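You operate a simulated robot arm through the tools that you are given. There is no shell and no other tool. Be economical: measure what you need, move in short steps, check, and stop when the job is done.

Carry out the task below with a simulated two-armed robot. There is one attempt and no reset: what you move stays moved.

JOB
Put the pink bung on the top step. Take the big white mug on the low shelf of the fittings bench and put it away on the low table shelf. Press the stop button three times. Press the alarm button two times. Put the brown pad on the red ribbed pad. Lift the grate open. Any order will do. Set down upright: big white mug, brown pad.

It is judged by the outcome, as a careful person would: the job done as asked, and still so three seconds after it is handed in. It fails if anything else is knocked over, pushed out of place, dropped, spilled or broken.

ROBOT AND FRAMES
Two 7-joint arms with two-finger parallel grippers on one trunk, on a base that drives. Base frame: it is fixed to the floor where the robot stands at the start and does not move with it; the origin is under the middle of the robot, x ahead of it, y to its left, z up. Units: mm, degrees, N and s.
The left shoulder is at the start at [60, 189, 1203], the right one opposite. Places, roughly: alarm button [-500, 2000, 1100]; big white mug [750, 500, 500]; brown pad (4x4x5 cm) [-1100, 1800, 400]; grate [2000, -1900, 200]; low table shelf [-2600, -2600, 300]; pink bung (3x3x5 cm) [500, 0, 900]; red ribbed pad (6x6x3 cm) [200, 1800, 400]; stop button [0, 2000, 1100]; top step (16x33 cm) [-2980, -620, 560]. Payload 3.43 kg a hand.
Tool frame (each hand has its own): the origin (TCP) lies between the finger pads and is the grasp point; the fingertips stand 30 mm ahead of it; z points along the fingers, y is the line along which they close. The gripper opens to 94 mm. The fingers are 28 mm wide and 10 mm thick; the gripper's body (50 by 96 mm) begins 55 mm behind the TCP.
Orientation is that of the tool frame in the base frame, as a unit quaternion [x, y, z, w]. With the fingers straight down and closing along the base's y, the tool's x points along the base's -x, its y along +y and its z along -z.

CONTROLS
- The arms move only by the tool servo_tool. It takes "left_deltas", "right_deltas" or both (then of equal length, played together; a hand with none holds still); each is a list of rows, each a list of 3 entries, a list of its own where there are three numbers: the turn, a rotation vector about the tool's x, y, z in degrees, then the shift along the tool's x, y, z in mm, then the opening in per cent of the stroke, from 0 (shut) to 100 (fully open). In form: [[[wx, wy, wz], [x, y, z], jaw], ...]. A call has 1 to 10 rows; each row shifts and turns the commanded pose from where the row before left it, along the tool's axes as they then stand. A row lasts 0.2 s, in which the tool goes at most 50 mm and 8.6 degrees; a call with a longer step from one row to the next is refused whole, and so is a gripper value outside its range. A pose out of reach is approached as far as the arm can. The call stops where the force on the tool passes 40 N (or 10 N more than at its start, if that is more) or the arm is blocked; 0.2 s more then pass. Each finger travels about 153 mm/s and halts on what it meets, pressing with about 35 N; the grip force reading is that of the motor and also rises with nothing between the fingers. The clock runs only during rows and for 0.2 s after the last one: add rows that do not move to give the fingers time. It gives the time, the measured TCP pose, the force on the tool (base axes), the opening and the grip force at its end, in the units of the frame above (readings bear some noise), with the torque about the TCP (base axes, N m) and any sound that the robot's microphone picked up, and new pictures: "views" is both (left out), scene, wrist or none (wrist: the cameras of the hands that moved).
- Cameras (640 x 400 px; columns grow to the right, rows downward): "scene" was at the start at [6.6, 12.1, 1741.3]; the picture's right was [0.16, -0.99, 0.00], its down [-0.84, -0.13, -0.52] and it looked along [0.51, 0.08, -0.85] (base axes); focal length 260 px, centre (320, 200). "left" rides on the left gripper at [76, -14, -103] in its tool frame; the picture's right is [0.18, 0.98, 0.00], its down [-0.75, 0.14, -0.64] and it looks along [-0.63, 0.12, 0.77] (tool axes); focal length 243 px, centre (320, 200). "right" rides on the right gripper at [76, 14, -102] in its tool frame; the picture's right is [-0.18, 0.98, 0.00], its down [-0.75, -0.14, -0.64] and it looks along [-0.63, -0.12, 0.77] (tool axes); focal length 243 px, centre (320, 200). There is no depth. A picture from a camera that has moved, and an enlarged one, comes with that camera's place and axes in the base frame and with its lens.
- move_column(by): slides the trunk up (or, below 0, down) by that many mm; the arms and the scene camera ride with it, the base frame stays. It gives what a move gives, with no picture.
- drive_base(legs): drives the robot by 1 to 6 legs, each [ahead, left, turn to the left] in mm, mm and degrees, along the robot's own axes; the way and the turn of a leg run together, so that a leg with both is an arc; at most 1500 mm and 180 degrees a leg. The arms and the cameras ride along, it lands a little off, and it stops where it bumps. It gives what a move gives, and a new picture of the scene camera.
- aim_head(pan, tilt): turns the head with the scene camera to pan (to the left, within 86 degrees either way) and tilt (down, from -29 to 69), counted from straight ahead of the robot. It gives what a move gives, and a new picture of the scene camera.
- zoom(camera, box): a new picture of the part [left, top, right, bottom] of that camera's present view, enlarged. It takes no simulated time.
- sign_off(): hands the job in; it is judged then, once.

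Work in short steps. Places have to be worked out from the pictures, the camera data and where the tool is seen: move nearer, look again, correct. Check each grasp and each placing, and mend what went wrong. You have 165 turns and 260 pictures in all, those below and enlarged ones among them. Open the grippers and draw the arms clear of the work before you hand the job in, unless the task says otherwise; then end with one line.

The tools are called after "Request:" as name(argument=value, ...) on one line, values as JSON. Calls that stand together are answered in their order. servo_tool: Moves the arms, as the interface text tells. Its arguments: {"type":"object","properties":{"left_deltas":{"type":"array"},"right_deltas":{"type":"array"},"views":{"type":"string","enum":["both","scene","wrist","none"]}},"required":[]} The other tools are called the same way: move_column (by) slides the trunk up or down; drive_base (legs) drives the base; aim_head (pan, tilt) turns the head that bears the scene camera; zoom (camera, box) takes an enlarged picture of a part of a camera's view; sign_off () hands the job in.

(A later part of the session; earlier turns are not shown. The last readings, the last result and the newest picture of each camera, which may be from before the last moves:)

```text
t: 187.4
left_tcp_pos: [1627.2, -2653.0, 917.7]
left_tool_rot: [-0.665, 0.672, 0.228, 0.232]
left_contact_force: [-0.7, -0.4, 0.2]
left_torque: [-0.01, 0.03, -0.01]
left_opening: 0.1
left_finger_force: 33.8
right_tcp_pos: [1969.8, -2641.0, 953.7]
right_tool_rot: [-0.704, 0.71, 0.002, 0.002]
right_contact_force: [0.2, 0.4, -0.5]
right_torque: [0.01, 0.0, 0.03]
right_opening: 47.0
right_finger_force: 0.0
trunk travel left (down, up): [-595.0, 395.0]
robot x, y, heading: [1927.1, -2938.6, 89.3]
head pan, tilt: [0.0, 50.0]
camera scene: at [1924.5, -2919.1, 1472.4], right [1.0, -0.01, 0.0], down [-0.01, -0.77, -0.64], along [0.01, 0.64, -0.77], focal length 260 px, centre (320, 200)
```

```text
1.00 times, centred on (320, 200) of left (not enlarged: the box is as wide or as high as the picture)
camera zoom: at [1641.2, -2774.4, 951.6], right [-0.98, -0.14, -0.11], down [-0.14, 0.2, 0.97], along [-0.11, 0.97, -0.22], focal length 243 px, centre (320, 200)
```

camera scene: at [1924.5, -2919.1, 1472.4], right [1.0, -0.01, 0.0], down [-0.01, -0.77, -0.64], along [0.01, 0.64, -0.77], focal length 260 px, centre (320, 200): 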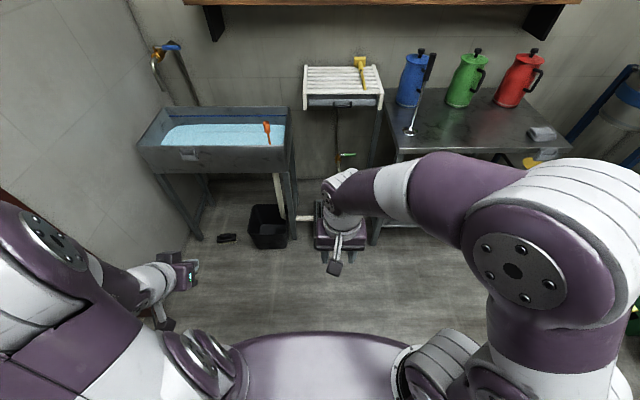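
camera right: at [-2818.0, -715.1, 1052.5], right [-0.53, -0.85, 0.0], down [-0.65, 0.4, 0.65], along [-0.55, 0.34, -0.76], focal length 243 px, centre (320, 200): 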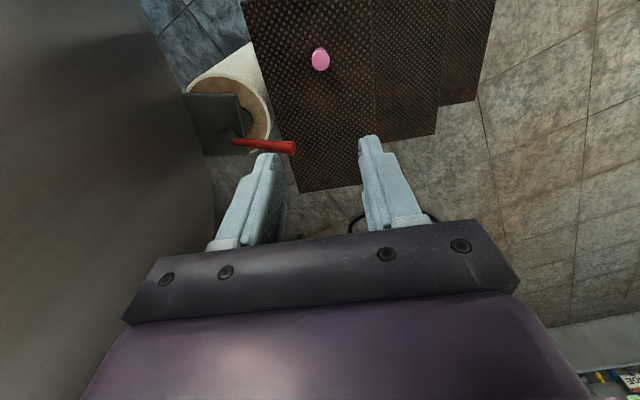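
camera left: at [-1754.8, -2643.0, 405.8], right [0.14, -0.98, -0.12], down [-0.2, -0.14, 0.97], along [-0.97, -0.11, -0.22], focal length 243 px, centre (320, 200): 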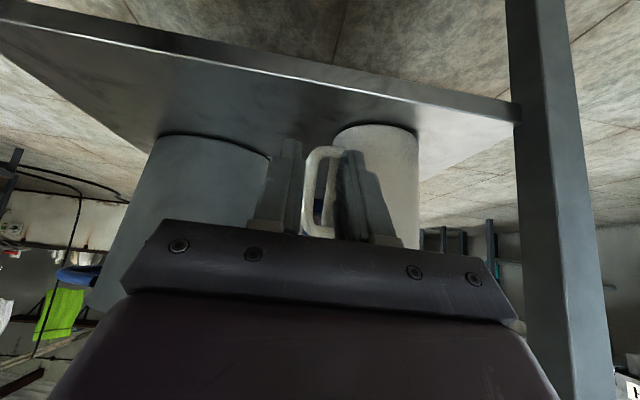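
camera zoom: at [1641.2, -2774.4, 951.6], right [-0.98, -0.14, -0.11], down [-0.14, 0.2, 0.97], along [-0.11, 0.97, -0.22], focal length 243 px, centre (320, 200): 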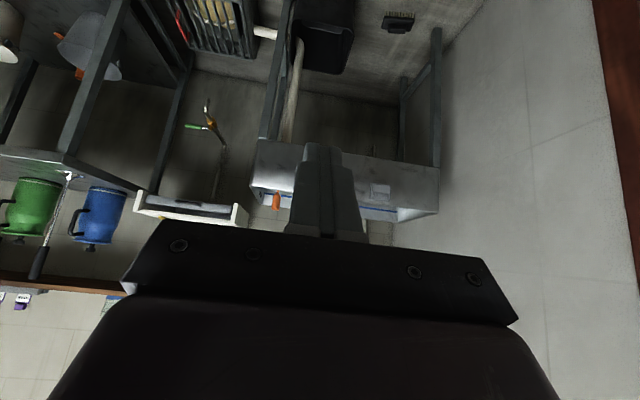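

Zoom on the grate.

Request:
zoom(camera="right", box=[280, 140, 380, 240])

Request:
zoom(camera="left", box=[160, 0, 290, 80])

```text
4.00 times, centred on (330, 190) of right
camera zoom: at [1954.0, -2716.6, 1054.6], right [-0.98, 0.19, 0.0], down [0.15, 0.75, 0.65], along [0.12, 0.63, -0.76], focal length 970 px, centre (280, 240)
```

zoom: 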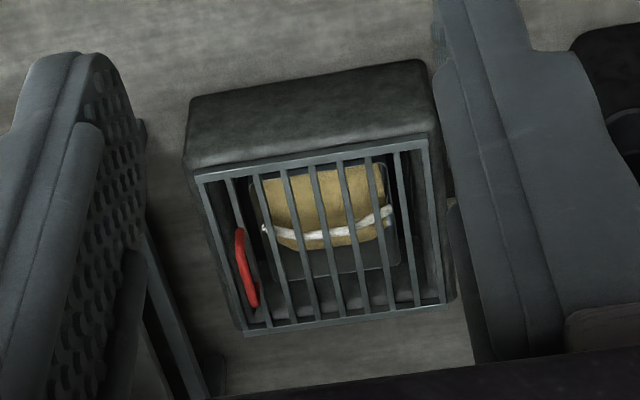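

```text
4.92 times, centred on (225, 40) of left
camera zoom: at [1641.2, -2774.4, 951.6], right [-0.98, -0.14, -0.11], down [-0.14, 0.2, 0.97], along [-0.11, 0.97, -0.22], focal length 1194 px, centre (788, 988)
```

zoom: 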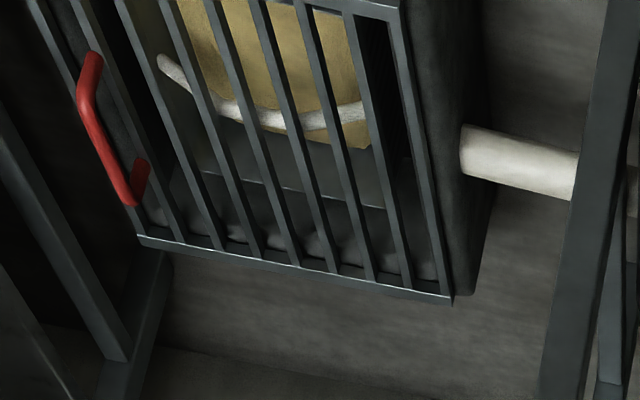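

The grate is ~250×250 (x 1911–2162, y −2115…−1868), red handle along y at x ≈ 2134, y ≈ −1985, so it hinges on the −x side. Drive nearer, lower the trunk, and look again.

Request:
drive_base(legs=[[370, -40, 0]])

Request:
move_column(by=-400)

Request:
zoom(camera="right", box=[0, 0, 640, 400])

```text
t: 189.8
left_tcp_pos: [1669.4, -2276.9, 917.6]
left_tool_rot: [-0.668, 0.67, 0.229, 0.231]
left_contact_force: [-0.6, -0.1, 0.6]
left_torque: [0.0, 0.01, -0.03]
left_opening: 0.1
left_finger_force: 33.3
right_tcp_pos: [2009.7, -2263.2, 951.6]
right_tool_rot: [-0.706, 0.708, 0.002, 0.001]
right_contact_force: [-0.1, -0.1, 0.8]
right_torque: [0.01, 0.03, 0.01]
right_opening: 47.1
right_finger_force: 0.1
trunk travel left (down, up): [-595.0, 395.0]
robot x, y, heading: [1970.6, -2561.2, 89.6]
head pan, tilt: [0.0, 50.0]
camera scene: at [1967.8, -2542.0, 1472.3], right [1.0, -0.01, 0.0], down [0.0, -0.77, -0.64], along [0.0, 0.64, -0.77], focal length 260 px, centre (320, 200)
```

scene: 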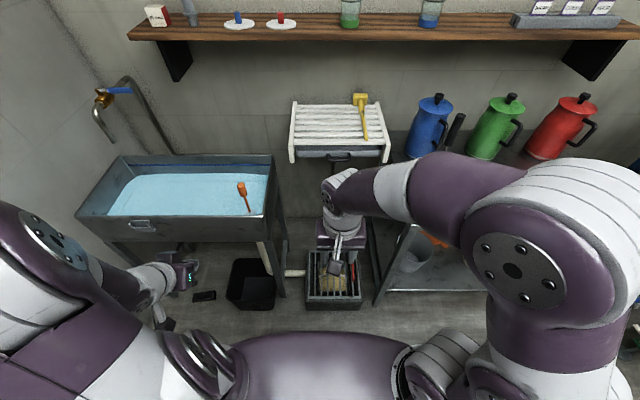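

```text
t: 193.7
left_tcp_pos: [1669.3, -2278.1, 518.1]
left_tool_rot: [-0.667, 0.671, 0.228, 0.231]
left_contact_force: [0.5, 0.9, 0.1]
left_torque: [0.01, 0.01, 0.0]
left_opening: 0.1
left_finger_force: 33.2
right_tcp_pos: [2010.8, -2263.8, 553.8]
right_tool_rot: [-0.706, 0.708, 0.003, 0.002]
right_contact_force: [0.4, 0.5, -0.8]
right_torque: [0.03, -0.02, 0.0]
right_opening: 46.8
right_finger_force: 0.1
trunk travel left (down, up): [-195.0, 795.0]
robot x, y, heading: [1967.2, -2559.4, 89.7]
head pan, tilt: [0.0, 50.0]
```

```text
1.00 times, centred on (320, 200) of right (not enlarged: the box is as wide or as high as the picture)
camera zoom: at [1996.1, -2340.3, 654.7], right [-0.98, 0.19, 0.0], down [0.14, 0.75, 0.65], along [0.12, 0.64, -0.76], focal length 243 px, centre (320, 200)
```

zoom: 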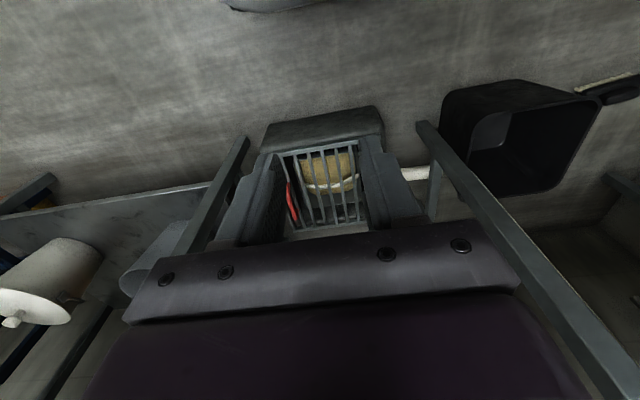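

Handle ≈ (2132, −1985, ~225). Move the right hand over it at z ≈ 400, with narrower jaw.

Request:
servo_tool(right_deltas=[[[0, 0, 0], [-40, -17.5, 20], 45], [[0, 0, 0], [-40, -17.5, 20], 45], [[0, 0, 0], [-40, -17.5, 20], 45], [[0, 0, 0], [-40, -17.5, 20], 45], [[0, 0, 0], [-40, -17.5, 20], 45], [[0, 0, 0], [-40, -17.5, 20], 45], [[0, 0, 0], [-36, -17, 20], 45], [[0, 0, 0], [0, 0, 0], 45]])

```text
t: 195.5
left_tcp_pos: [1670.0, -2276.8, 517.2]
left_tool_rot: [-0.668, 0.67, 0.228, 0.23]
left_contact_force: [0.3, -0.5, 0.0]
left_torque: [0.01, 0.01, 0.04]
left_opening: 0.0
left_finger_force: 33.1
right_tcp_pos: [2133.4, -1987.9, 414.9]
right_tool_rot: [-0.706, 0.708, 0.002, 0.001]
right_contact_force: [-0.1, 0.3, -0.4]
right_torque: [0.02, 0.01, 0.02]
right_opening: 42.3
right_finger_force: 0.0
trunk travel left (down, up): [-195.0, 795.0]
robot x, y, heading: [1969.0, -2562.3, 89.6]
head pan, tilt: [0.0, 50.0]
camera scene: at [1967.8, -2542.6, 1072.3], right [1.0, -0.01, 0.0], down [0.0, -0.77, -0.64], along [0.0, 0.64, -0.77], focal length 260 px, centre (320, 200)
camera right: at [2118.9, -2063.9, 516.8], right [-0.98, 0.19, 0.0], down [0.14, 0.75, 0.65], along [0.12, 0.64, -0.76], focal length 243 px, centre (320, 200)
```

scene: 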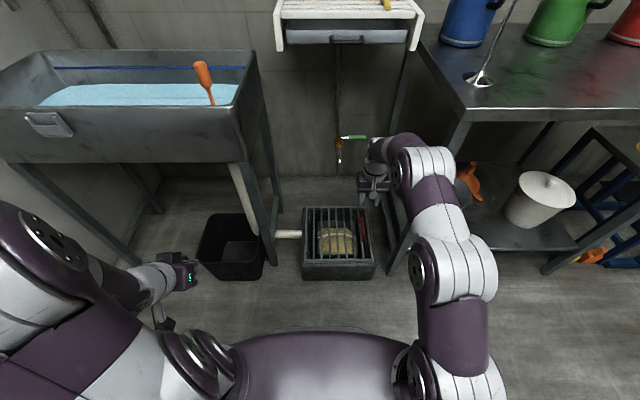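
right: 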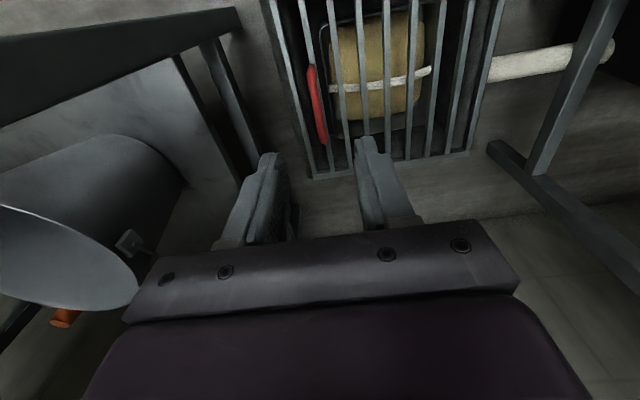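

Zoom for precise handle geometry.

Request:
zoom(camera="right", box=[250, 30, 410, 190])

Request:
zoom(camera="scene", box=[280, 190, 400, 290])

```text
2.50 times, centred on (330, 110) of right
camera zoom: at [2118.9, -2063.9, 516.8], right [-0.98, 0.19, 0.0], down [0.14, 0.75, 0.65], along [0.12, 0.64, -0.76], focal length 606 px, centre (295, 425)
```

zoom: 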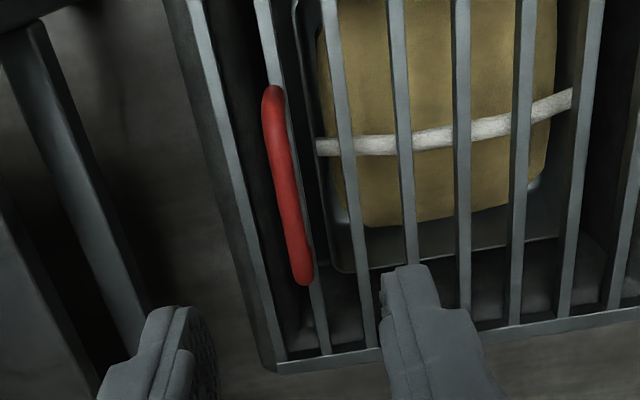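

```text
4.00 times, centred on (340, 240) of scene
camera zoom: at [1967.8, -2542.6, 1072.3], right [1.0, -0.01, 0.0], down [0.0, -0.77, -0.64], along [0.0, 0.64, -0.77], focal length 1042 px, centre (240, 40)
```

zoom: 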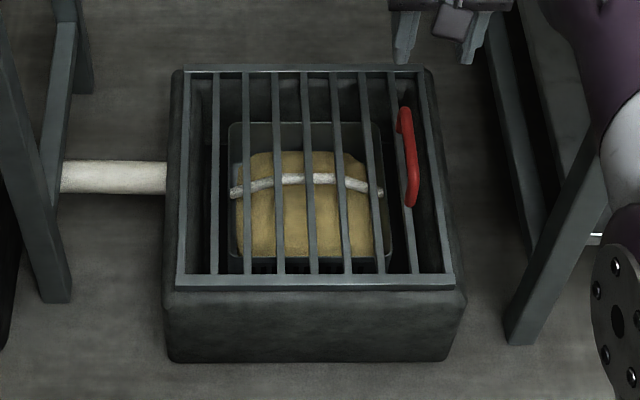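

Triangulation puts the handle at x ≈ 2146, y −1990…−1880, z ≈ 150–190. Adjust and descend to z ≈ 260, then look again.

Request:
servo_tool(right_deltas=[[[0, 0, 0], [-35, -12, 20], 45], [[0, 0, 0], [0, 0, 45], 45], [[0, 0, 0], [0, 0, 45], 45], [[0, 0, 0], [0, 0, 45], 45], [[0, 0, 0], [0, 0, 0], 45]])

Request:
zoom(camera="scene", box=[280, 170, 440, 290])

```text
t: 196.7
left_tcp_pos: [1669.4, -2277.4, 517.8]
left_tool_rot: [-0.668, 0.67, 0.229, 0.23]
left_contact_force: [0.9, -0.1, -0.5]
left_torque: [0.01, 0.0, 0.03]
left_opening: 0.1
left_finger_force: 32.3
right_tcp_pos: [2147.8, -1951.6, 259.4]
right_tool_rot: [-0.706, 0.708, 0.002, 0.002]
right_contact_force: [-0.6, 0.5, 0.0]
right_torque: [-0.01, 0.01, -0.03]
right_opening: 42.2
right_finger_force: 0.0
trunk travel left (down, up): [-195.0, 795.0]
robot x, y, heading: [1966.5, -2559.0, 89.7]
head pan, tilt: [0.0, 50.0]
camera scene: at [1967.8, -2542.6, 1072.3], right [1.0, -0.01, 0.0], down [0.0, -0.77, -0.64], along [0.0, 0.64, -0.77], focal length 260 px, centre (320, 200)
camera right: at [2132.2, -2027.3, 361.5], right [-0.98, 0.19, 0.0], down [0.14, 0.75, 0.65], along [0.12, 0.64, -0.76], focal length 243 px, centre (320, 200)
```

scene: 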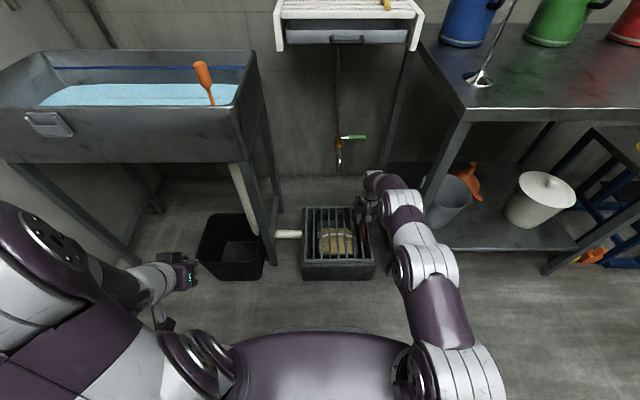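
right: 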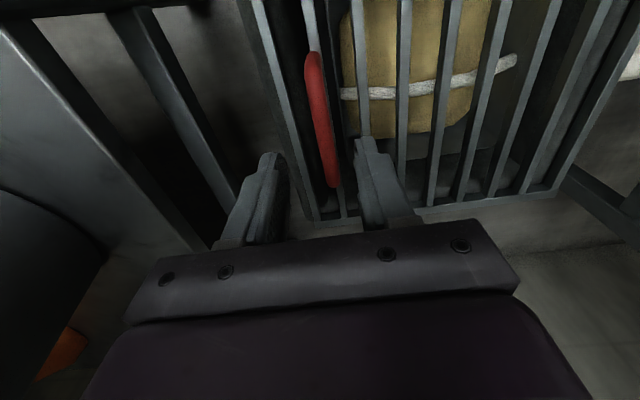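

```text
3.33 times, centred on (360, 230) of scene
camera zoom: at [1967.8, -2542.6, 1072.3], right [1.0, -0.01, 0.0], down [0.0, -0.77, -0.64], along [0.0, 0.64, -0.77], focal length 868 px, centre (187, 100)
```

zoom: 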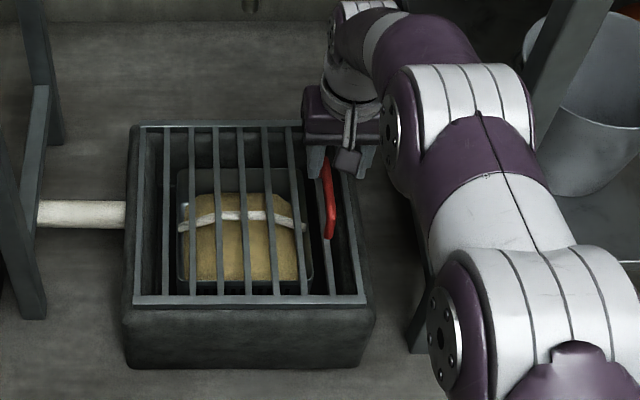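

Handle bar at z ≈ 145–150, x ≈ 2147; hand is aligned. Narrow jaws to 30 mm and descend to TCP z ≈ 165.

Request:
servo_tool(right_deltas=[[[0, 0, 0], [-8, 1, 20], 32], [[0, 0, 0], [0, 0, 30], 32], [[0, 0, 0], [0, 0, 30], 32], [[0, 0, 0], [0, 0, 14], 32], [[0, 0, 0], [0, 0, 0], 32]])

Request:
zoom(camera="right", box=[240, 60, 440, 240])

```text
t: 197.6
left_tcp_pos: [1669.2, -2279.0, 519.3]
left_tool_rot: [-0.666, 0.671, 0.229, 0.232]
left_contact_force: [0.3, -0.7, -0.7]
left_torque: [0.02, -0.02, -0.03]
left_opening: 0.1
left_finger_force: 33.1
right_tcp_pos: [2144.6, -1958.8, 186.8]
right_tool_rot: [-0.705, 0.709, 0.001, 0.001]
right_contact_force: [0.4, -6.8, 12.0]
right_torque: [-0.41, 0.28, 0.21]
right_opening: 30.3
right_finger_force: 0.2
right hand out of reach, approached as far as the arm can: row 2, 3, 4
trunk travel left (down, up): [-195.0, 795.0]
robot x, y, heading: [1965.5, -2563.3, 89.9]
head pan, tilt: [0.0, 50.0]
stopped in row 4 (right hand): the force on the tool passed its limit at 57 N (the readings are from after the stop); the commanded pose is now the measured one
camera scene: at [1967.2, -2544.6, 1072.7], right [1.0, -0.01, 0.0], down [0.0, -0.77, -0.64], along [0.0, 0.64, -0.77], focal length 260 px, centre (320, 200)
camera right: at [2130.8, -2034.1, 288.0], right [-0.98, 0.19, 0.0], down [0.14, 0.75, 0.64], along [0.12, 0.63, -0.76], focal length 243 px, centre (320, 200)
```

scene: 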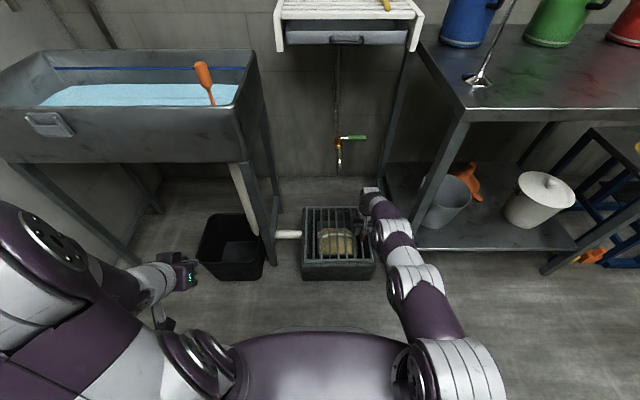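
right: 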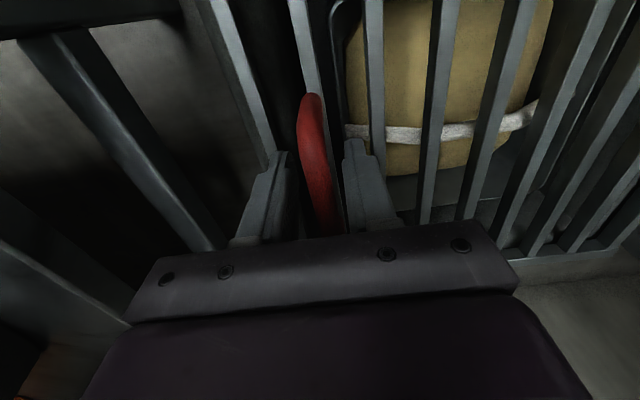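

```text
2.22 times, centred on (340, 150) of right
camera zoom: at [2130.8, -2034.1, 288.0], right [-0.98, 0.19, 0.0], down [0.14, 0.75, 0.64], along [0.12, 0.63, -0.76], focal length 539 px, centre (276, 311)
```

zoom: 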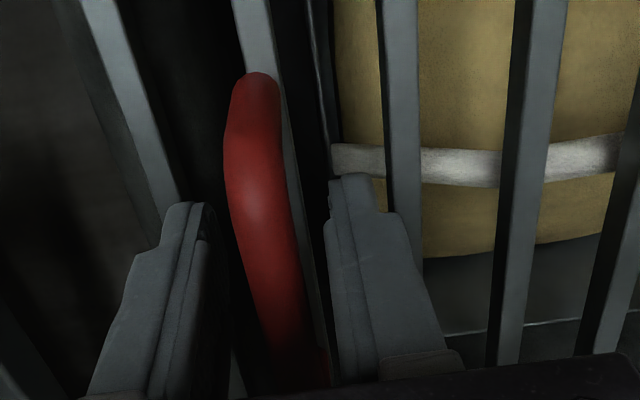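

The fingertips met the grate at z ≈ 157 with the handle between the pads. Ease up 3 mm and close.

Request:
servo_tool(right_deltas=[[[0, 0, 0], [0, 0, -3], 32], [[0, 0, 0], [0, 0, 0], 15], [[0, 0, 0], [0, 0, 0], 0], [[0, 0, 0], [0, 0, 0], 0]], views="wrist")

```text
t: 198.6
left_tcp_pos: [1669.1, -2277.1, 517.8]
left_tool_rot: [-0.667, 0.67, 0.228, 0.231]
left_contact_force: [-0.6, 0.3, -0.1]
left_torque: [-0.02, 0.02, 0.02]
left_opening: 0.0
left_finger_force: 32.9
right_tcp_pos: [2143.1, -1957.8, 186.1]
right_tool_rot: [-0.706, 0.708, 0.002, 0.001]
right_contact_force: [-18.7, 1.5, -3.1]
right_torque: [0.72, -0.19, 0.14]
right_opening: 16.0
right_finger_force: 44.8
trunk travel left (down, up): [-195.0, 795.0]
robot x, y, heading: [1966.3, -2560.3, 89.6]
head pan, tilt: [0.0, 50.0]
camera right: at [2129.3, -2033.8, 288.2], right [-0.98, 0.19, 0.0], down [0.14, 0.75, 0.64], along [0.12, 0.63, -0.77], focal length 243 px, centre (320, 200)
```

right: 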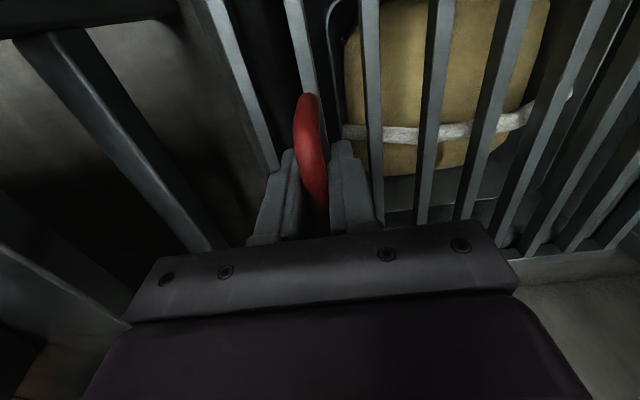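

Gripped (16 mm). Begin lifting along the hinge arc (radius ≈ 229 mm about x ≈ 1911), three small rows.

Request:
servo_tool(right_deltas=[[[0, 0, 0], [0, 6, -23.8], 0], [[0, 0, 0], [0, 6.8, -23.1], 0], [[0, 0, 0], [0, 9.3, -22.4], 0], [[0, 0, 0], [0, 0, 0], 0]])

```text
t: 199.5
left_tcp_pos: [1669.7, -2277.4, 517.7]
left_tool_rot: [-0.668, 0.67, 0.229, 0.23]
left_contact_force: [-0.7, 0.4, -1.1]
left_torque: [0.02, -0.04, 0.03]
left_opening: 0.0
left_finger_force: 32.9
right_tcp_pos: [2121.5, -1959.3, 255.0]
right_tool_rot: [-0.707, 0.708, 0.001, -0.001]
right_contact_force: [-4.0, 3.8, -6.5]
right_torque: [0.1, 0.05, 0.11]
right_opening: 16.1
right_finger_force: 44.7
trunk travel left (down, up): [-195.0, 795.0]
robot x, y, heading: [1969.7, -2565.4, 89.7]
head pan, tilt: [0.0, 50.0]
stopped in row 4 (right hand): the force on the tool passed its limit at 42 N (the readings are from after the stop); the commanded pose is now the measured one
camera scene: at [1967.6, -2541.9, 1072.6], right [1.0, 0.0, 0.0], down [0.0, -0.77, -0.64], along [0.0, 0.64, -0.77], focal length 260 px, centre (320, 200)
camera right: at [2107.6, -2034.8, 356.4], right [-0.98, 0.19, 0.0], down [0.14, 0.75, 0.64], along [0.12, 0.63, -0.77], focal length 243 px, centre (320, 200)
```

scene: 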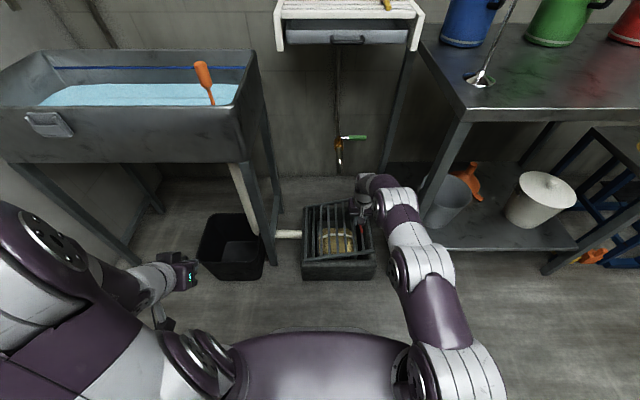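
right: 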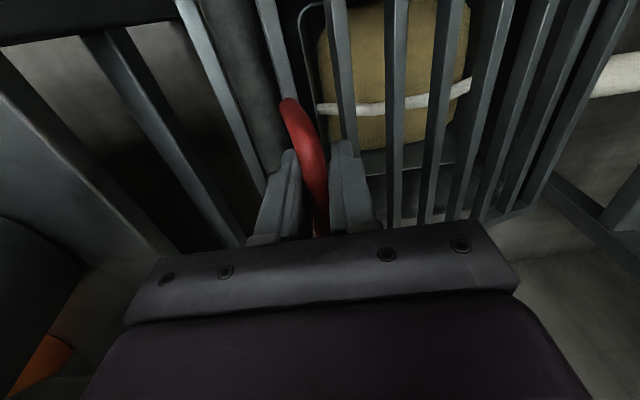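

The grate is rising (~18°). Continue the arc, now turning the hand with it.

Request:
servo_tool(right_deltas=[[[5, 0, 0], [0, 11.5, -21.2], 0], [[5, 0, 0], [0, 11.9, -21.1], 0], [[5, 0, 0], [0, 12.2, -20.8], 0], [[5, 0, 0], [0, 12.7, -20.6], 0], [[0, 0, 0], [0, 0, 0], 0]])

```text
t: 200.4
left_tcp_pos: [1669.0, -2276.6, 516.8]
left_tool_rot: [-0.668, 0.67, 0.228, 0.23]
left_contact_force: [0.0, 0.2, 0.7]
left_torque: [-0.03, -0.01, 0.01]
left_opening: 0.0
left_finger_force: 32.8
right_tcp_pos: [2077.2, -1967.1, 320.8]
right_tool_rot: [-0.701, 0.701, -0.09, 0.101]
right_contact_force: [-5.4, 2.3, -8.9]
right_torque: [1.14, 0.07, 0.47]
right_opening: 16.4
right_finger_force: 45.2
right hand out of reach, approached as far as the arm can: row 3, 4
trunk travel left (down, up): [-195.0, 795.0]
robot x, y, heading: [1967.3, -2562.3, 89.9]
head pan, tilt: [0.0, 50.0]
stopped in row 4 (right hand): the force on the tool passed its limit at 52 N (the readings are from after the stop); the commanded pose is now the measured one
camera scene: at [1967.5, -2541.2, 1072.3], right [1.0, 0.0, 0.0], down [0.0, -0.77, -0.64], along [0.0, 0.64, -0.77], focal length 260 px, centre (320, 200)
camera right: at [2036.4, -2043.7, 413.3], right [-0.95, 0.19, -0.26], down [-0.04, 0.74, 0.67], along [0.32, 0.64, -0.7], focal length 243 px, centre (320, 200)
```

scene: 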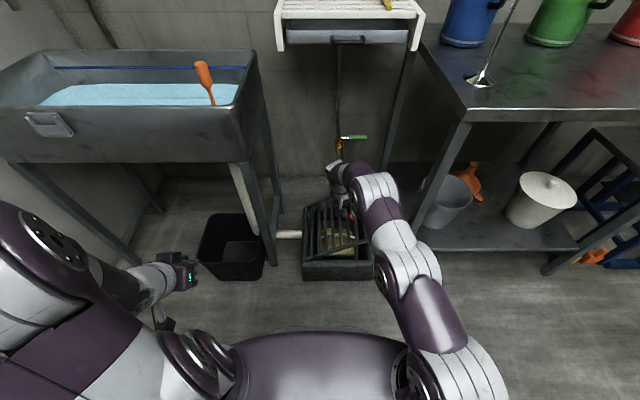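
right: 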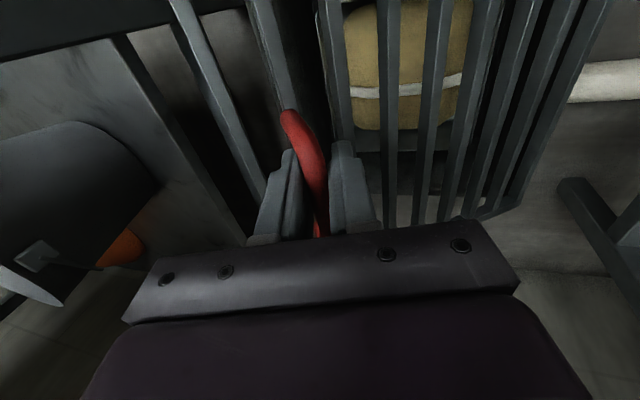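

About 40° open. Continue the arc without further hand rotation to stay within reach.

Request:
servo_tool(right_deltas=[[[0, 0, 0], [0, 16.7, -21.4], 0], [[0, 0, 0], [0, 15.4, -19], 0], [[0, 0, 0], [0, 0, 0], 0]])

```text
t: 201.1
left_tcp_pos: [1669.3, -2274.4, 517.6]
left_tool_rot: [-0.668, 0.67, 0.229, 0.23]
left_contact_force: [-0.3, 0.3, 0.4]
left_torque: [0.0, -0.02, 0.03]
left_opening: 0.0
left_finger_force: 32.7
right_tcp_pos: [2059.0, -1970.6, 336.6]
right_tool_rot: [-0.699, 0.702, -0.086, 0.105]
right_contact_force: [0.7, 8.6, -3.9]
right_torque: [-0.82, -0.01, 0.02]
right_opening: 16.2
right_finger_force: 45.0
right hand out of reach, approached as far as the arm can: row 1, 2
trunk travel left (down, up): [-195.0, 795.0]
robot x, y, heading: [1965.1, -2561.5, 90.0]
head pan, tilt: [0.0, 50.0]
stopped in row 3 (right hand): the force on the tool passed its limit at 40 N (the readings are from after the stop); the commanded pose is now the measured one
camera scene: at [1967.6, -2540.5, 1072.3], right [1.0, 0.0, 0.0], down [0.0, -0.77, -0.64], along [0.0, 0.64, -0.77], focal length 260 px, centre (320, 200)
camera right: at [2018.1, -2048.9, 429.8], right [-0.95, 0.19, -0.26], down [-0.04, 0.74, 0.68], along [0.32, 0.65, -0.69], focal length 243 px, centre (320, 200)
```

scene: 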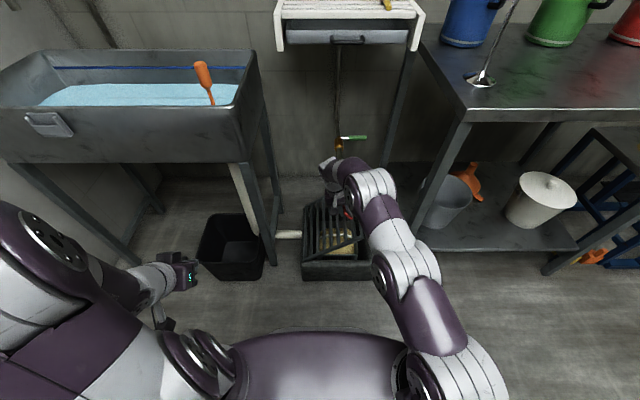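
right: 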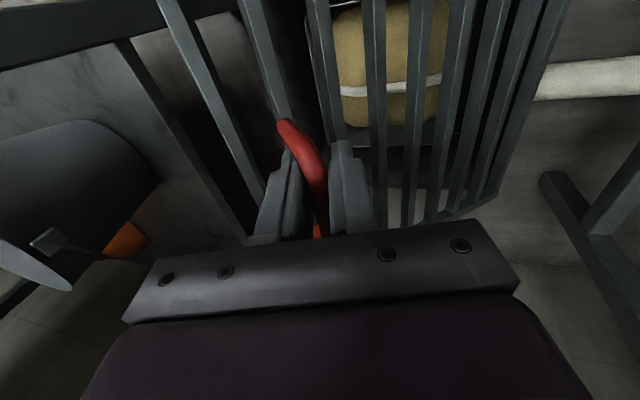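

Reach is the limit; tilt the hand so its wrist comes toward the robot (rotate about the closing axis, in place).

Request:
servo_tool(right_deltas=[[[0, -8, 0], [0, 0, 0], 0], [[0, -8, 0], [0, 0, 0], 0], [[0, -8, 0], [0, 0, 0], 0], [[0, -6, 0], [0, 0, 0], 0], [[0, 0, 0], [0, 0, 0], 0]])

```text
t: 202.3
left_tcp_pos: [1669.9, -2276.7, 518.4]
left_tool_rot: [-0.667, 0.671, 0.228, 0.231]
left_contact_force: [-0.1, -0.4, -0.7]
left_torque: [0.01, -0.02, -0.01]
left_opening: 0.2
left_finger_force: 32.7
right_tcp_pos: [2058.7, -1970.8, 338.0]
right_tool_rot: [0.697, -0.651, -0.099, -0.284]
right_contact_force: [12.4, 2.0, 9.1]
right_torque: [-0.56, 0.0, 0.02]
right_opening: 16.1
right_finger_force: 45.0
trunk travel left (down, up): [-195.0, 795.0]
robot x, y, heading: [1967.4, -2559.8, 90.1]
head pan, tilt: [0.0, 50.0]
camera scene: at [1968.0, -2542.2, 1072.5], right [1.0, 0.0, 0.0], down [0.0, -0.77, -0.64], along [0.0, 0.64, -0.77], focal length 260 px, centre (320, 200)
camera right: at [2032.8, -2088.9, 380.2], right [-0.97, 0.16, -0.17], down [-0.11, 0.3, 0.95], along [0.21, 0.94, -0.28], focal length 243 px, centre (320, 200)
```

scene: 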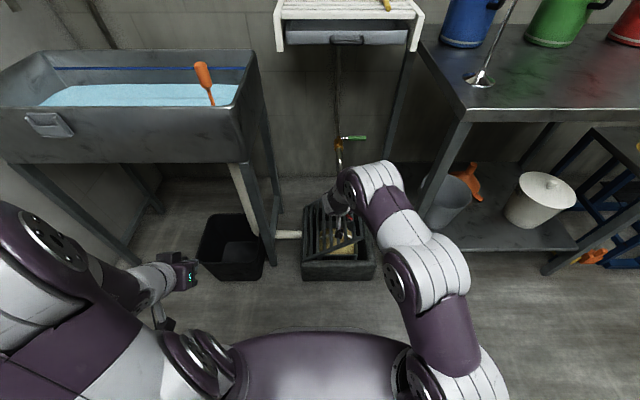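
right: 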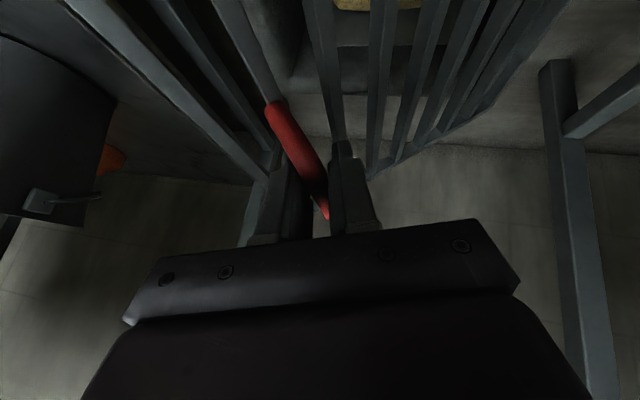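

Now within reach. Continue the arc toward ~70°.

Request:
servo_tool(right_deltas=[[[0, 0, 0], [-9.8, 15.5, -16.1], 0], [[0, 0, 0], [-8.9, 17, -14.7], 0], [[0, 0, 0], [-8, 18.5, -13.3], 0], [[0, 0, 0], [0, 0, 0], 0]])

```text
t: 203.3
left_tcp_pos: [1669.0, -2277.1, 519.3]
left_tool_rot: [-0.668, 0.67, 0.229, 0.231]
left_contact_force: [0.2, -0.1, 0.6]
left_torque: [0.03, 0.01, 0.01]
left_opening: 0.2
left_finger_force: 33.3
right_tcp_pos: [1996.6, -1970.9, 377.5]
right_tool_rot: [0.698, -0.649, -0.101, -0.284]
right_contact_force: [7.7, 3.1, 15.6]
right_torque: [0.69, 0.09, 0.37]
right_opening: 15.9
right_finger_force: 44.6
trunk travel left (down, up): [-195.0, 795.0]
robot x, y, heading: [1969.2, -2559.3, 89.7]
head pan, tilt: [0.0, 50.0]
camera scene: at [1967.6, -2542.8, 1072.4], right [1.0, 0.0, 0.0], down [0.0, -0.77, -0.64], along [0.0, 0.64, -0.77], focal length 260 px, centre (320, 200)
camera right: at [1968.8, -2088.9, 418.2], right [-0.97, 0.16, -0.17], down [-0.11, 0.3, 0.95], along [0.2, 0.94, -0.27], focal length 243 px, centre (320, 200)
```

scene: 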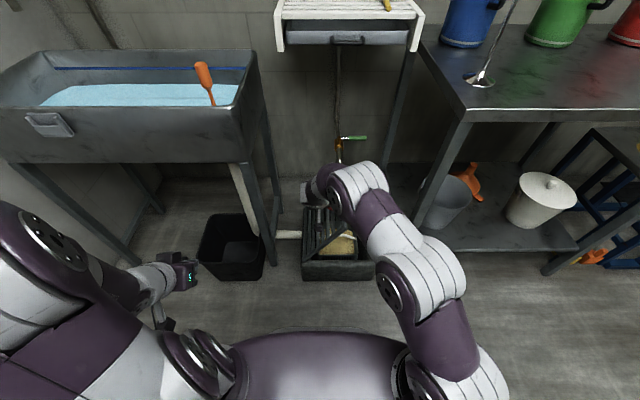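
right: 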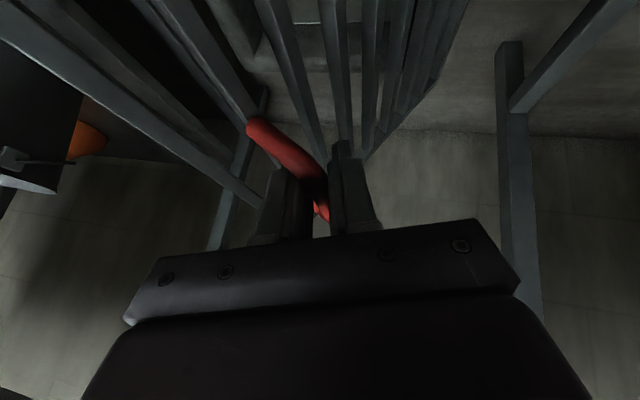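

≈62° open. Continue, two-three more steps.

Request:
servo_tool(right_deltas=[[[0, 0, 0], [-7.1, 21.1, -11.9], 0], [[0, 0, 0], [-5.9, 22.5, -9.9], 0], [[0, 0, 0], [-4.6, 23.7, -7.8], 0], [[0, 0, 0], [0, 0, 0], 0]])

```text
t: 204.3
left_tcp_pos: [1668.4, -2277.4, 518.8]
left_tool_rot: [-0.668, 0.669, 0.23, 0.231]
left_contact_force: [0.1, -0.1, 0.0]
left_torque: [0.01, -0.01, 0.02]
left_opening: 0.0
left_finger_force: 33.1
right_tcp_pos: [1921.4, -1970.4, 394.0]
right_tool_rot: [0.698, -0.649, -0.103, -0.285]
right_contact_force: [1.6, 3.5, 29.3]
right_torque: [0.6, 0.1, 0.65]
right_opening: 16.1
right_finger_force: 45.2
trunk travel left (down, up): [-195.0, 795.0]
robot x, y, heading: [1972.6, -2562.3, 89.7]
head pan, tilt: [0.0, 50.0]
camera scene: at [1967.7, -2544.2, 1072.5], right [1.0, 0.0, 0.0], down [0.0, -0.76, -0.65], along [0.0, 0.65, -0.76], focal length 260 px, centre (320, 200)
camera right: at [1893.7, -2089.0, 434.1], right [-0.97, 0.16, -0.17], down [-0.11, 0.3, 0.95], along [0.2, 0.94, -0.27], focal length 243 px, centre (320, 200)
```

scene: 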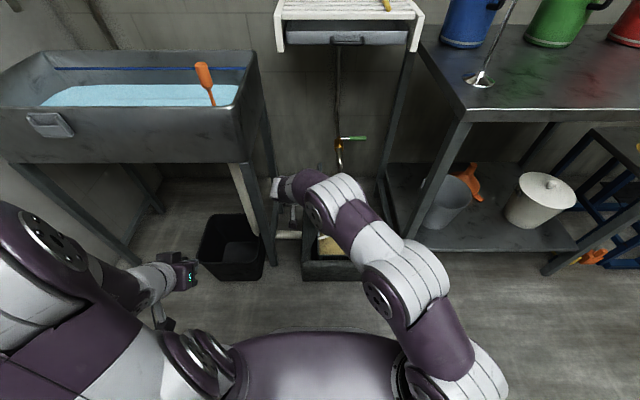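
right: 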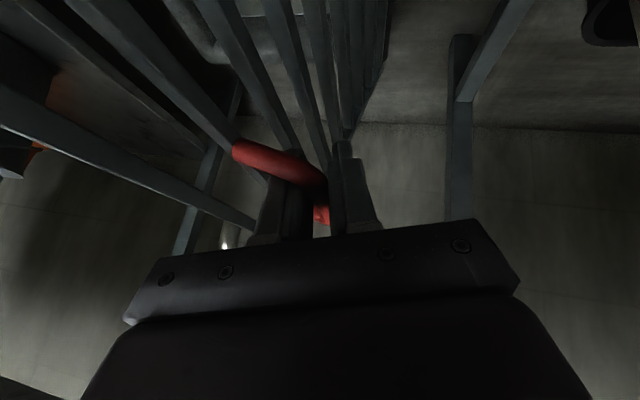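

≈80° open. Carry on past vertical, watching force.

Request:
servo_tool(right_deltas=[[[0, 0, 0], [-4.8, 23.3, -8.3], 0], [[0, 0, 0], [-3.3, 24.1, -5.8], 0], [[0, 0, 0], [-1.2, 24.2, -2.3], 0], [[0, 0, 0], [0, 0, 0], 0]])

```text
t: 205.1
left_tcp_pos: [1669.3, -2276.4, 518.3]
left_tool_rot: [-0.667, 0.67, 0.228, 0.231]
left_contact_force: [0.9, 0.0, 0.8]
left_torque: [-0.01, 0.03, -0.02]
left_opening: 0.0
left_finger_force: 33.6
right_tcp_pos: [1859.0, -1971.4, 387.8]
right_tool_rot: [0.697, -0.651, -0.094, -0.286]
right_contact_force: [8.1, -11.2, 7.5]
right_torque: [0.35, 0.77, 1.88]
right_opening: 16.0
right_finger_force: 44.8
trunk travel left (down, up): [-195.0, 795.0]
robot x, y, heading: [1970.2, -2556.4, 89.7]
head pan, tilt: [0.0, 50.0]
stopped in row 4 (right hand): the force on the tool passed its limit at 62 N (the readings are from after the stop); the commanded pose is now the measured one
camera scene: at [1968.2, -2543.1, 1072.2], right [1.0, -0.01, 0.0], down [0.0, -0.77, -0.64], along [0.0, 0.64, -0.77], focal length 260 px, centre (320, 200)
camera right: at [1830.1, -2088.6, 430.3], right [-0.97, 0.17, -0.18], down [-0.12, 0.31, 0.94], along [0.21, 0.94, -0.28], focal length 243 px, centre (320, 200)
```

scene: 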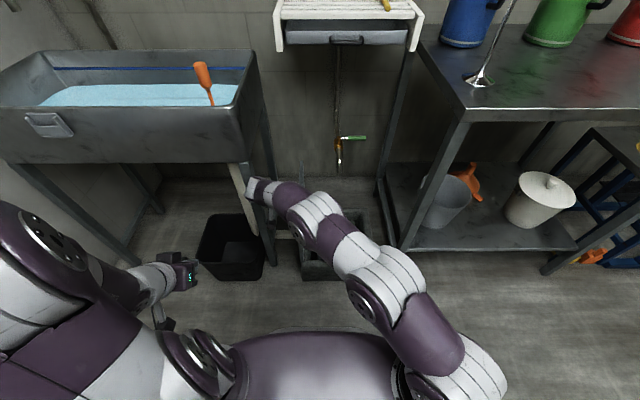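
right: 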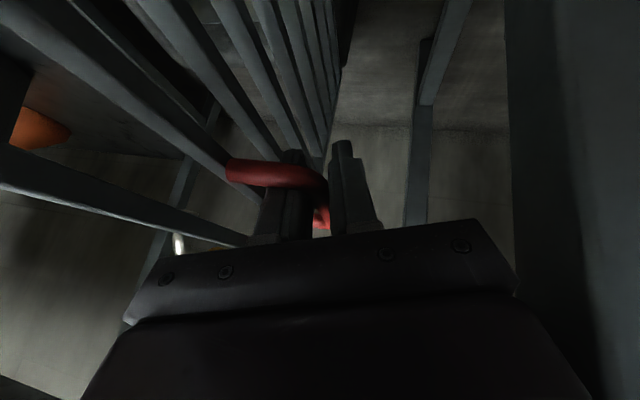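

≈95°, just past vertical; there's side contact (sink leg or hinge stop). Ease back 5 mm in +x and open the jaws a little to see whether it stays.

Request:
servo_tool(right_deltas=[[[0, 0, 0], [0.7, -4.8, 1.2], 0], [[0, 0, 0], [0, 0, 0], 20], [[0, 0, 0], [0, 0, 0], 26], [[0, 0, 0], [0, 0, 0], 26]])

Request:
zoom(camera="scene", box=[220, 150, 400, 300])

```text
t: 206.1
left_tcp_pos: [1668.9, -2276.5, 517.5]
left_tool_rot: [-0.668, 0.67, 0.228, 0.231]
left_contact_force: [0.4, -0.2, -0.3]
left_torque: [-0.01, -0.02, 0.0]
left_opening: 0.3
left_finger_force: 32.7
right_tcp_pos: [1864.6, -1971.7, 387.1]
right_tool_rot: [0.697, -0.652, -0.093, -0.285]
right_contact_force: [0.0, 0.0, -1.2]
right_torque: [-0.02, -0.02, 0.01]
right_opening: 24.4
right_finger_force: 0.1
trunk travel left (down, up): [-195.0, 795.0]
robot x, y, heading: [1970.5, -2558.1, 89.7]
head pan, tilt: [0.0, 50.0]
camera scene: at [1967.5, -2541.3, 1072.3], right [1.0, -0.01, 0.0], down [0.0, -0.77, -0.64], along [0.0, 0.64, -0.77], focal length 260 px, centre (320, 200)
camera right: at [1834.8, -2087.8, 429.5], right [-0.97, 0.17, -0.18], down [-0.12, 0.31, 0.94], along [0.22, 0.94, -0.28], focal length 243 px, centre (320, 200)
```

scene: 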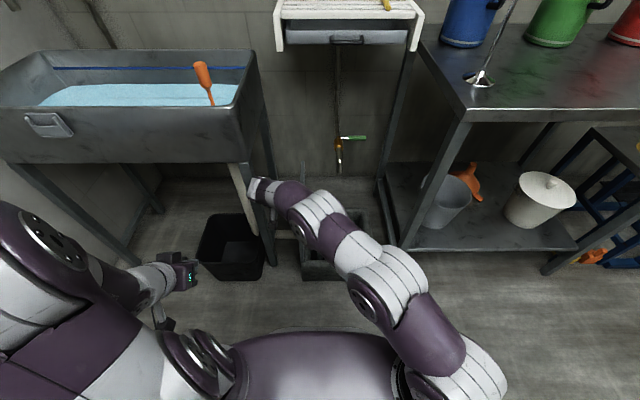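
right: 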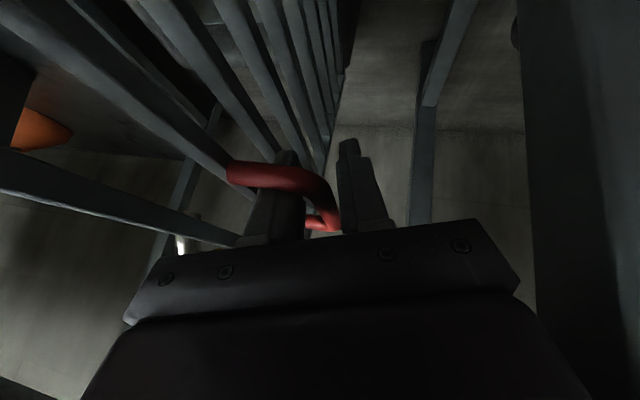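

```text
2.67 times, centred on (310, 225) of scene
camera zoom: at [1967.5, -2541.3, 1072.3], right [1.0, -0.01, 0.0], down [0.0, -0.77, -0.64], along [0.0, 0.64, -0.77], focal length 695 px, centre (347, 133)
```

zoom: 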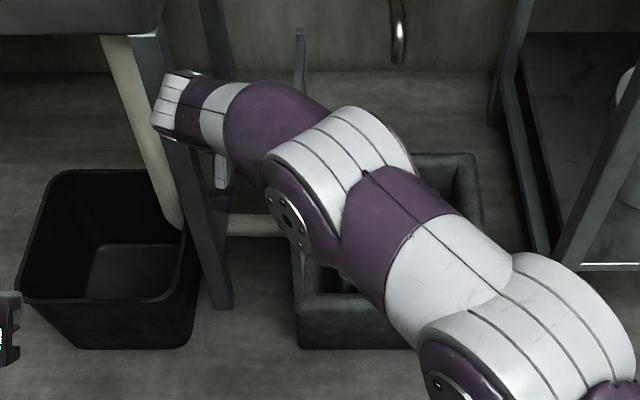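

The grate holds near 95°. Withdraw the fingers straight up off the handle and check it stays.

Request:
servo_tool(right_deltas=[[[0, 0, 0], [-12.7, -6.7, -20.5], 32], [[0, 0, 0], [-12.7, -6.7, -20.5], 32], [[0, 0, 0], [-12.7, -6.7, -20.5], 32], [[0, 0, 0], [0, 0, 0], 32]])

Request:
zoom(camera="scene", box=[220, 150, 400, 300])

```text
t: 207.1
left_tcp_pos: [1669.3, -2275.8, 517.6]
left_tool_rot: [-0.667, 0.671, 0.228, 0.231]
left_contact_force: [0.3, -0.8, 0.6]
left_torque: [0.0, 0.0, 0.03]
left_opening: 0.0
left_finger_force: 33.3
right_tcp_pos: [1861.5, -1970.0, 462.0]
right_tool_rot: [0.697, -0.652, -0.092, -0.284]
right_contact_force: [0.7, 0.2, -0.4]
right_torque: [0.0, -0.02, -0.02]
right_opening: 29.8
right_finger_force: 0.0
trunk travel left (down, up): [-195.0, 795.0]
robot x, y, heading: [1967.3, -2560.3, 89.4]
head pan, tilt: [0.0, 50.0]
camera scene: at [1967.6, -2541.4, 1072.3], right [1.0, -0.01, 0.0], down [0.0, -0.77, -0.64], along [0.0, 0.64, -0.77], focal length 260 px, centre (320, 200)
camera right: at [1832.6, -2087.6, 504.2], right [-0.97, 0.17, -0.18], down [-0.12, 0.31, 0.94], along [0.22, 0.93, -0.28], focal length 243 px, centre (320, 200)
```

scene: 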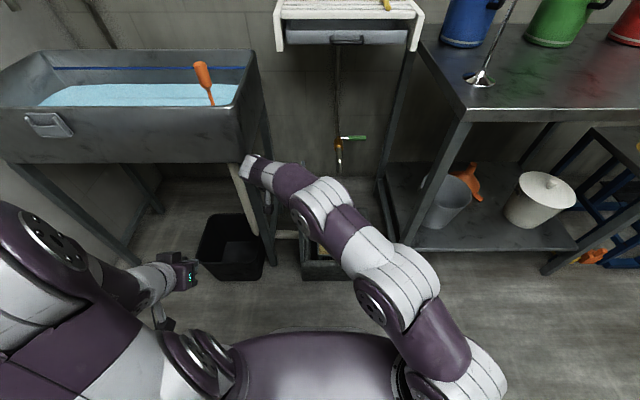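
right: 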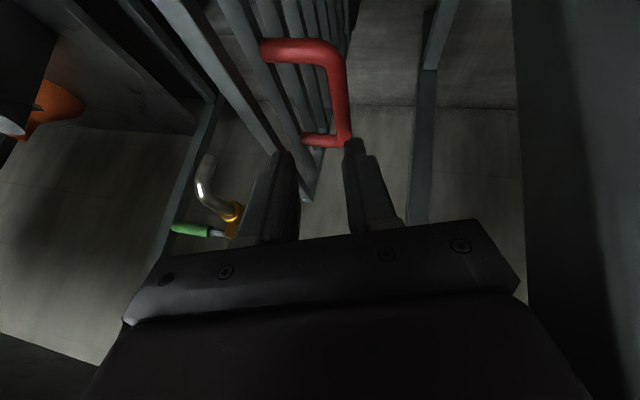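

```text
2.67 times, centred on (310, 225) of scene
camera zoom: at [1967.6, -2541.4, 1072.3], right [1.0, -0.01, 0.0], down [0.0, -0.77, -0.64], along [0.0, 0.64, -0.77], focal length 695 px, centre (347, 133)
```

zoom: 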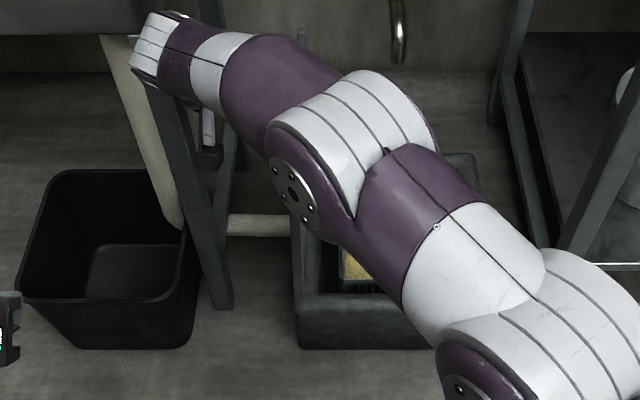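

Grate stays open. Withdraw the hand up and toward the robot, then back off.

Request:
servo_tool(right_deltas=[[[0, 0, 0], [-10, -6, -17], 32], [[0, 0, 0], [29, -3, -29.2], 32], [[0, 0, 0], [29, -3, -29.2], 32], [[0, 0, 0], [29, -3, -29.2], 32], [[0, 0, 0], [29, -3, -29.2], 32], [[0, 0, 0], [29, -3, -29.2], 32], [[0, 0, 0], [0, 0, 0], 32]], views="wrist")

Request:
drive_base(legs=[[-350, 0, 0]])

Request:
zoom(camera="scene", box=[220, 80, 420, 230])

```text
t: 208.7
left_tcp_pos: [1669.6, -2277.2, 517.6]
left_tool_rot: [-0.667, 0.67, 0.229, 0.231]
left_contact_force: [0.2, 1.0, 0.1]
left_torque: [0.0, -0.02, 0.0]
left_opening: 0.0
left_finger_force: 33.6
right_tcp_pos: [1860.7, -2171.8, 533.9]
right_tool_rot: [0.697, -0.652, -0.093, -0.285]
right_contact_force: [-0.5, -0.8, 0.4]
right_torque: [0.04, 0.02, 0.03]
right_opening: 30.0
right_finger_force: 0.0
trunk travel left (down, up): [-195.0, 795.0]
robot x, y, heading: [1969.2, -2558.5, 89.6]
head pan, tilt: [0.0, 50.0]
camera right: at [1832.5, -2288.9, 576.3], right [-0.97, 0.17, -0.18], down [-0.12, 0.31, 0.94], along [0.22, 0.94, -0.28], focal length 243 px, centre (320, 200)
```

right: 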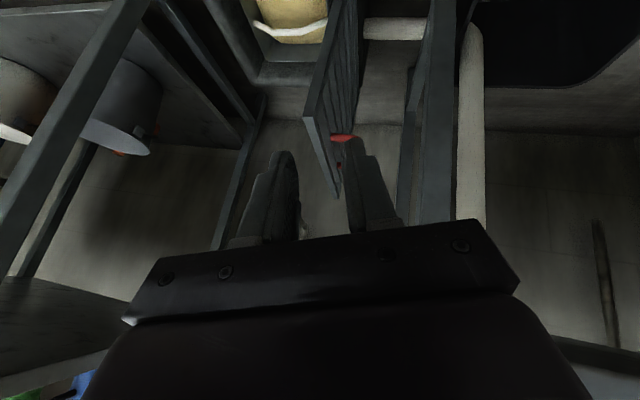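

```text
t: 211.0
left_tcp_pos: [1665.8, -2632.2, 518.1]
left_tool_rot: [0.67, -0.668, -0.229, -0.23]
left_contact_force: [0.7, -0.1, -0.5]
left_torque: [0.0, -0.05, 0.01]
left_opening: 0.0
left_finger_force: 33.3
right_tcp_pos: [1856.1, -2525.5, 534.3]
right_tool_rot: [0.7, -0.649, -0.093, -0.284]
right_contact_force: [-0.2, 0.5, -1.3]
right_torque: [0.02, 0.0, 0.01]
right_opening: 30.4
right_finger_force: 0.0
trunk travel left (down, up): [-195.0, 795.0]
robot x, y, heading: [1966.7, -2913.2, 90.3]
head pan, tilt: [0.0, 50.0]
camera scene: at [1966.8, -2895.4, 1072.3], right [1.0, 0.0, 0.0], down [0.0, -0.77, -0.64], along [0.0, 0.64, -0.77], focal length 260 px, centre (320, 200)
```

scene: 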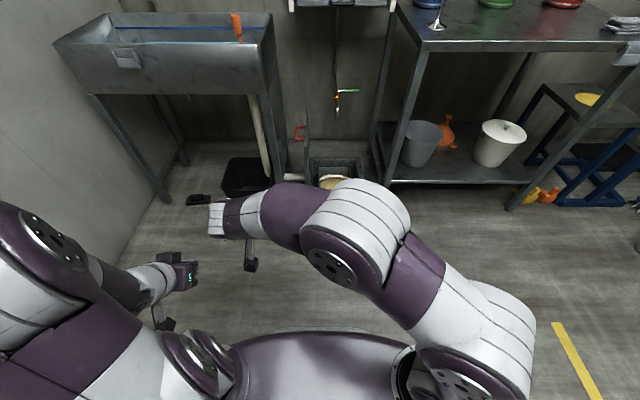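

```text
2.67 times, centred on (320, 155) of scene
camera zoom: at [1966.8, -2895.4, 1072.3], right [1.0, 0.0, 0.0], down [0.0, -0.77, -0.64], along [0.0, 0.64, -0.77], focal length 695 px, centre (320, 320)
```

zoom: 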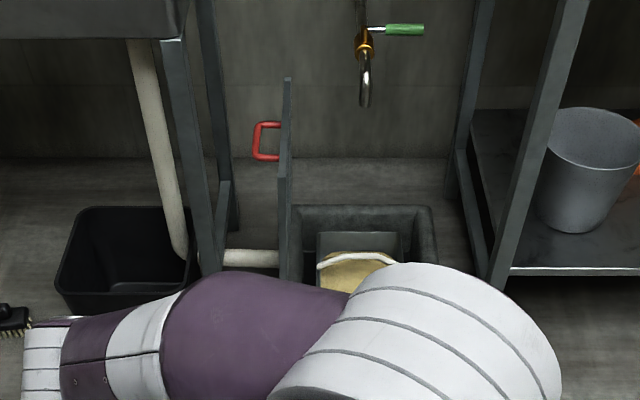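

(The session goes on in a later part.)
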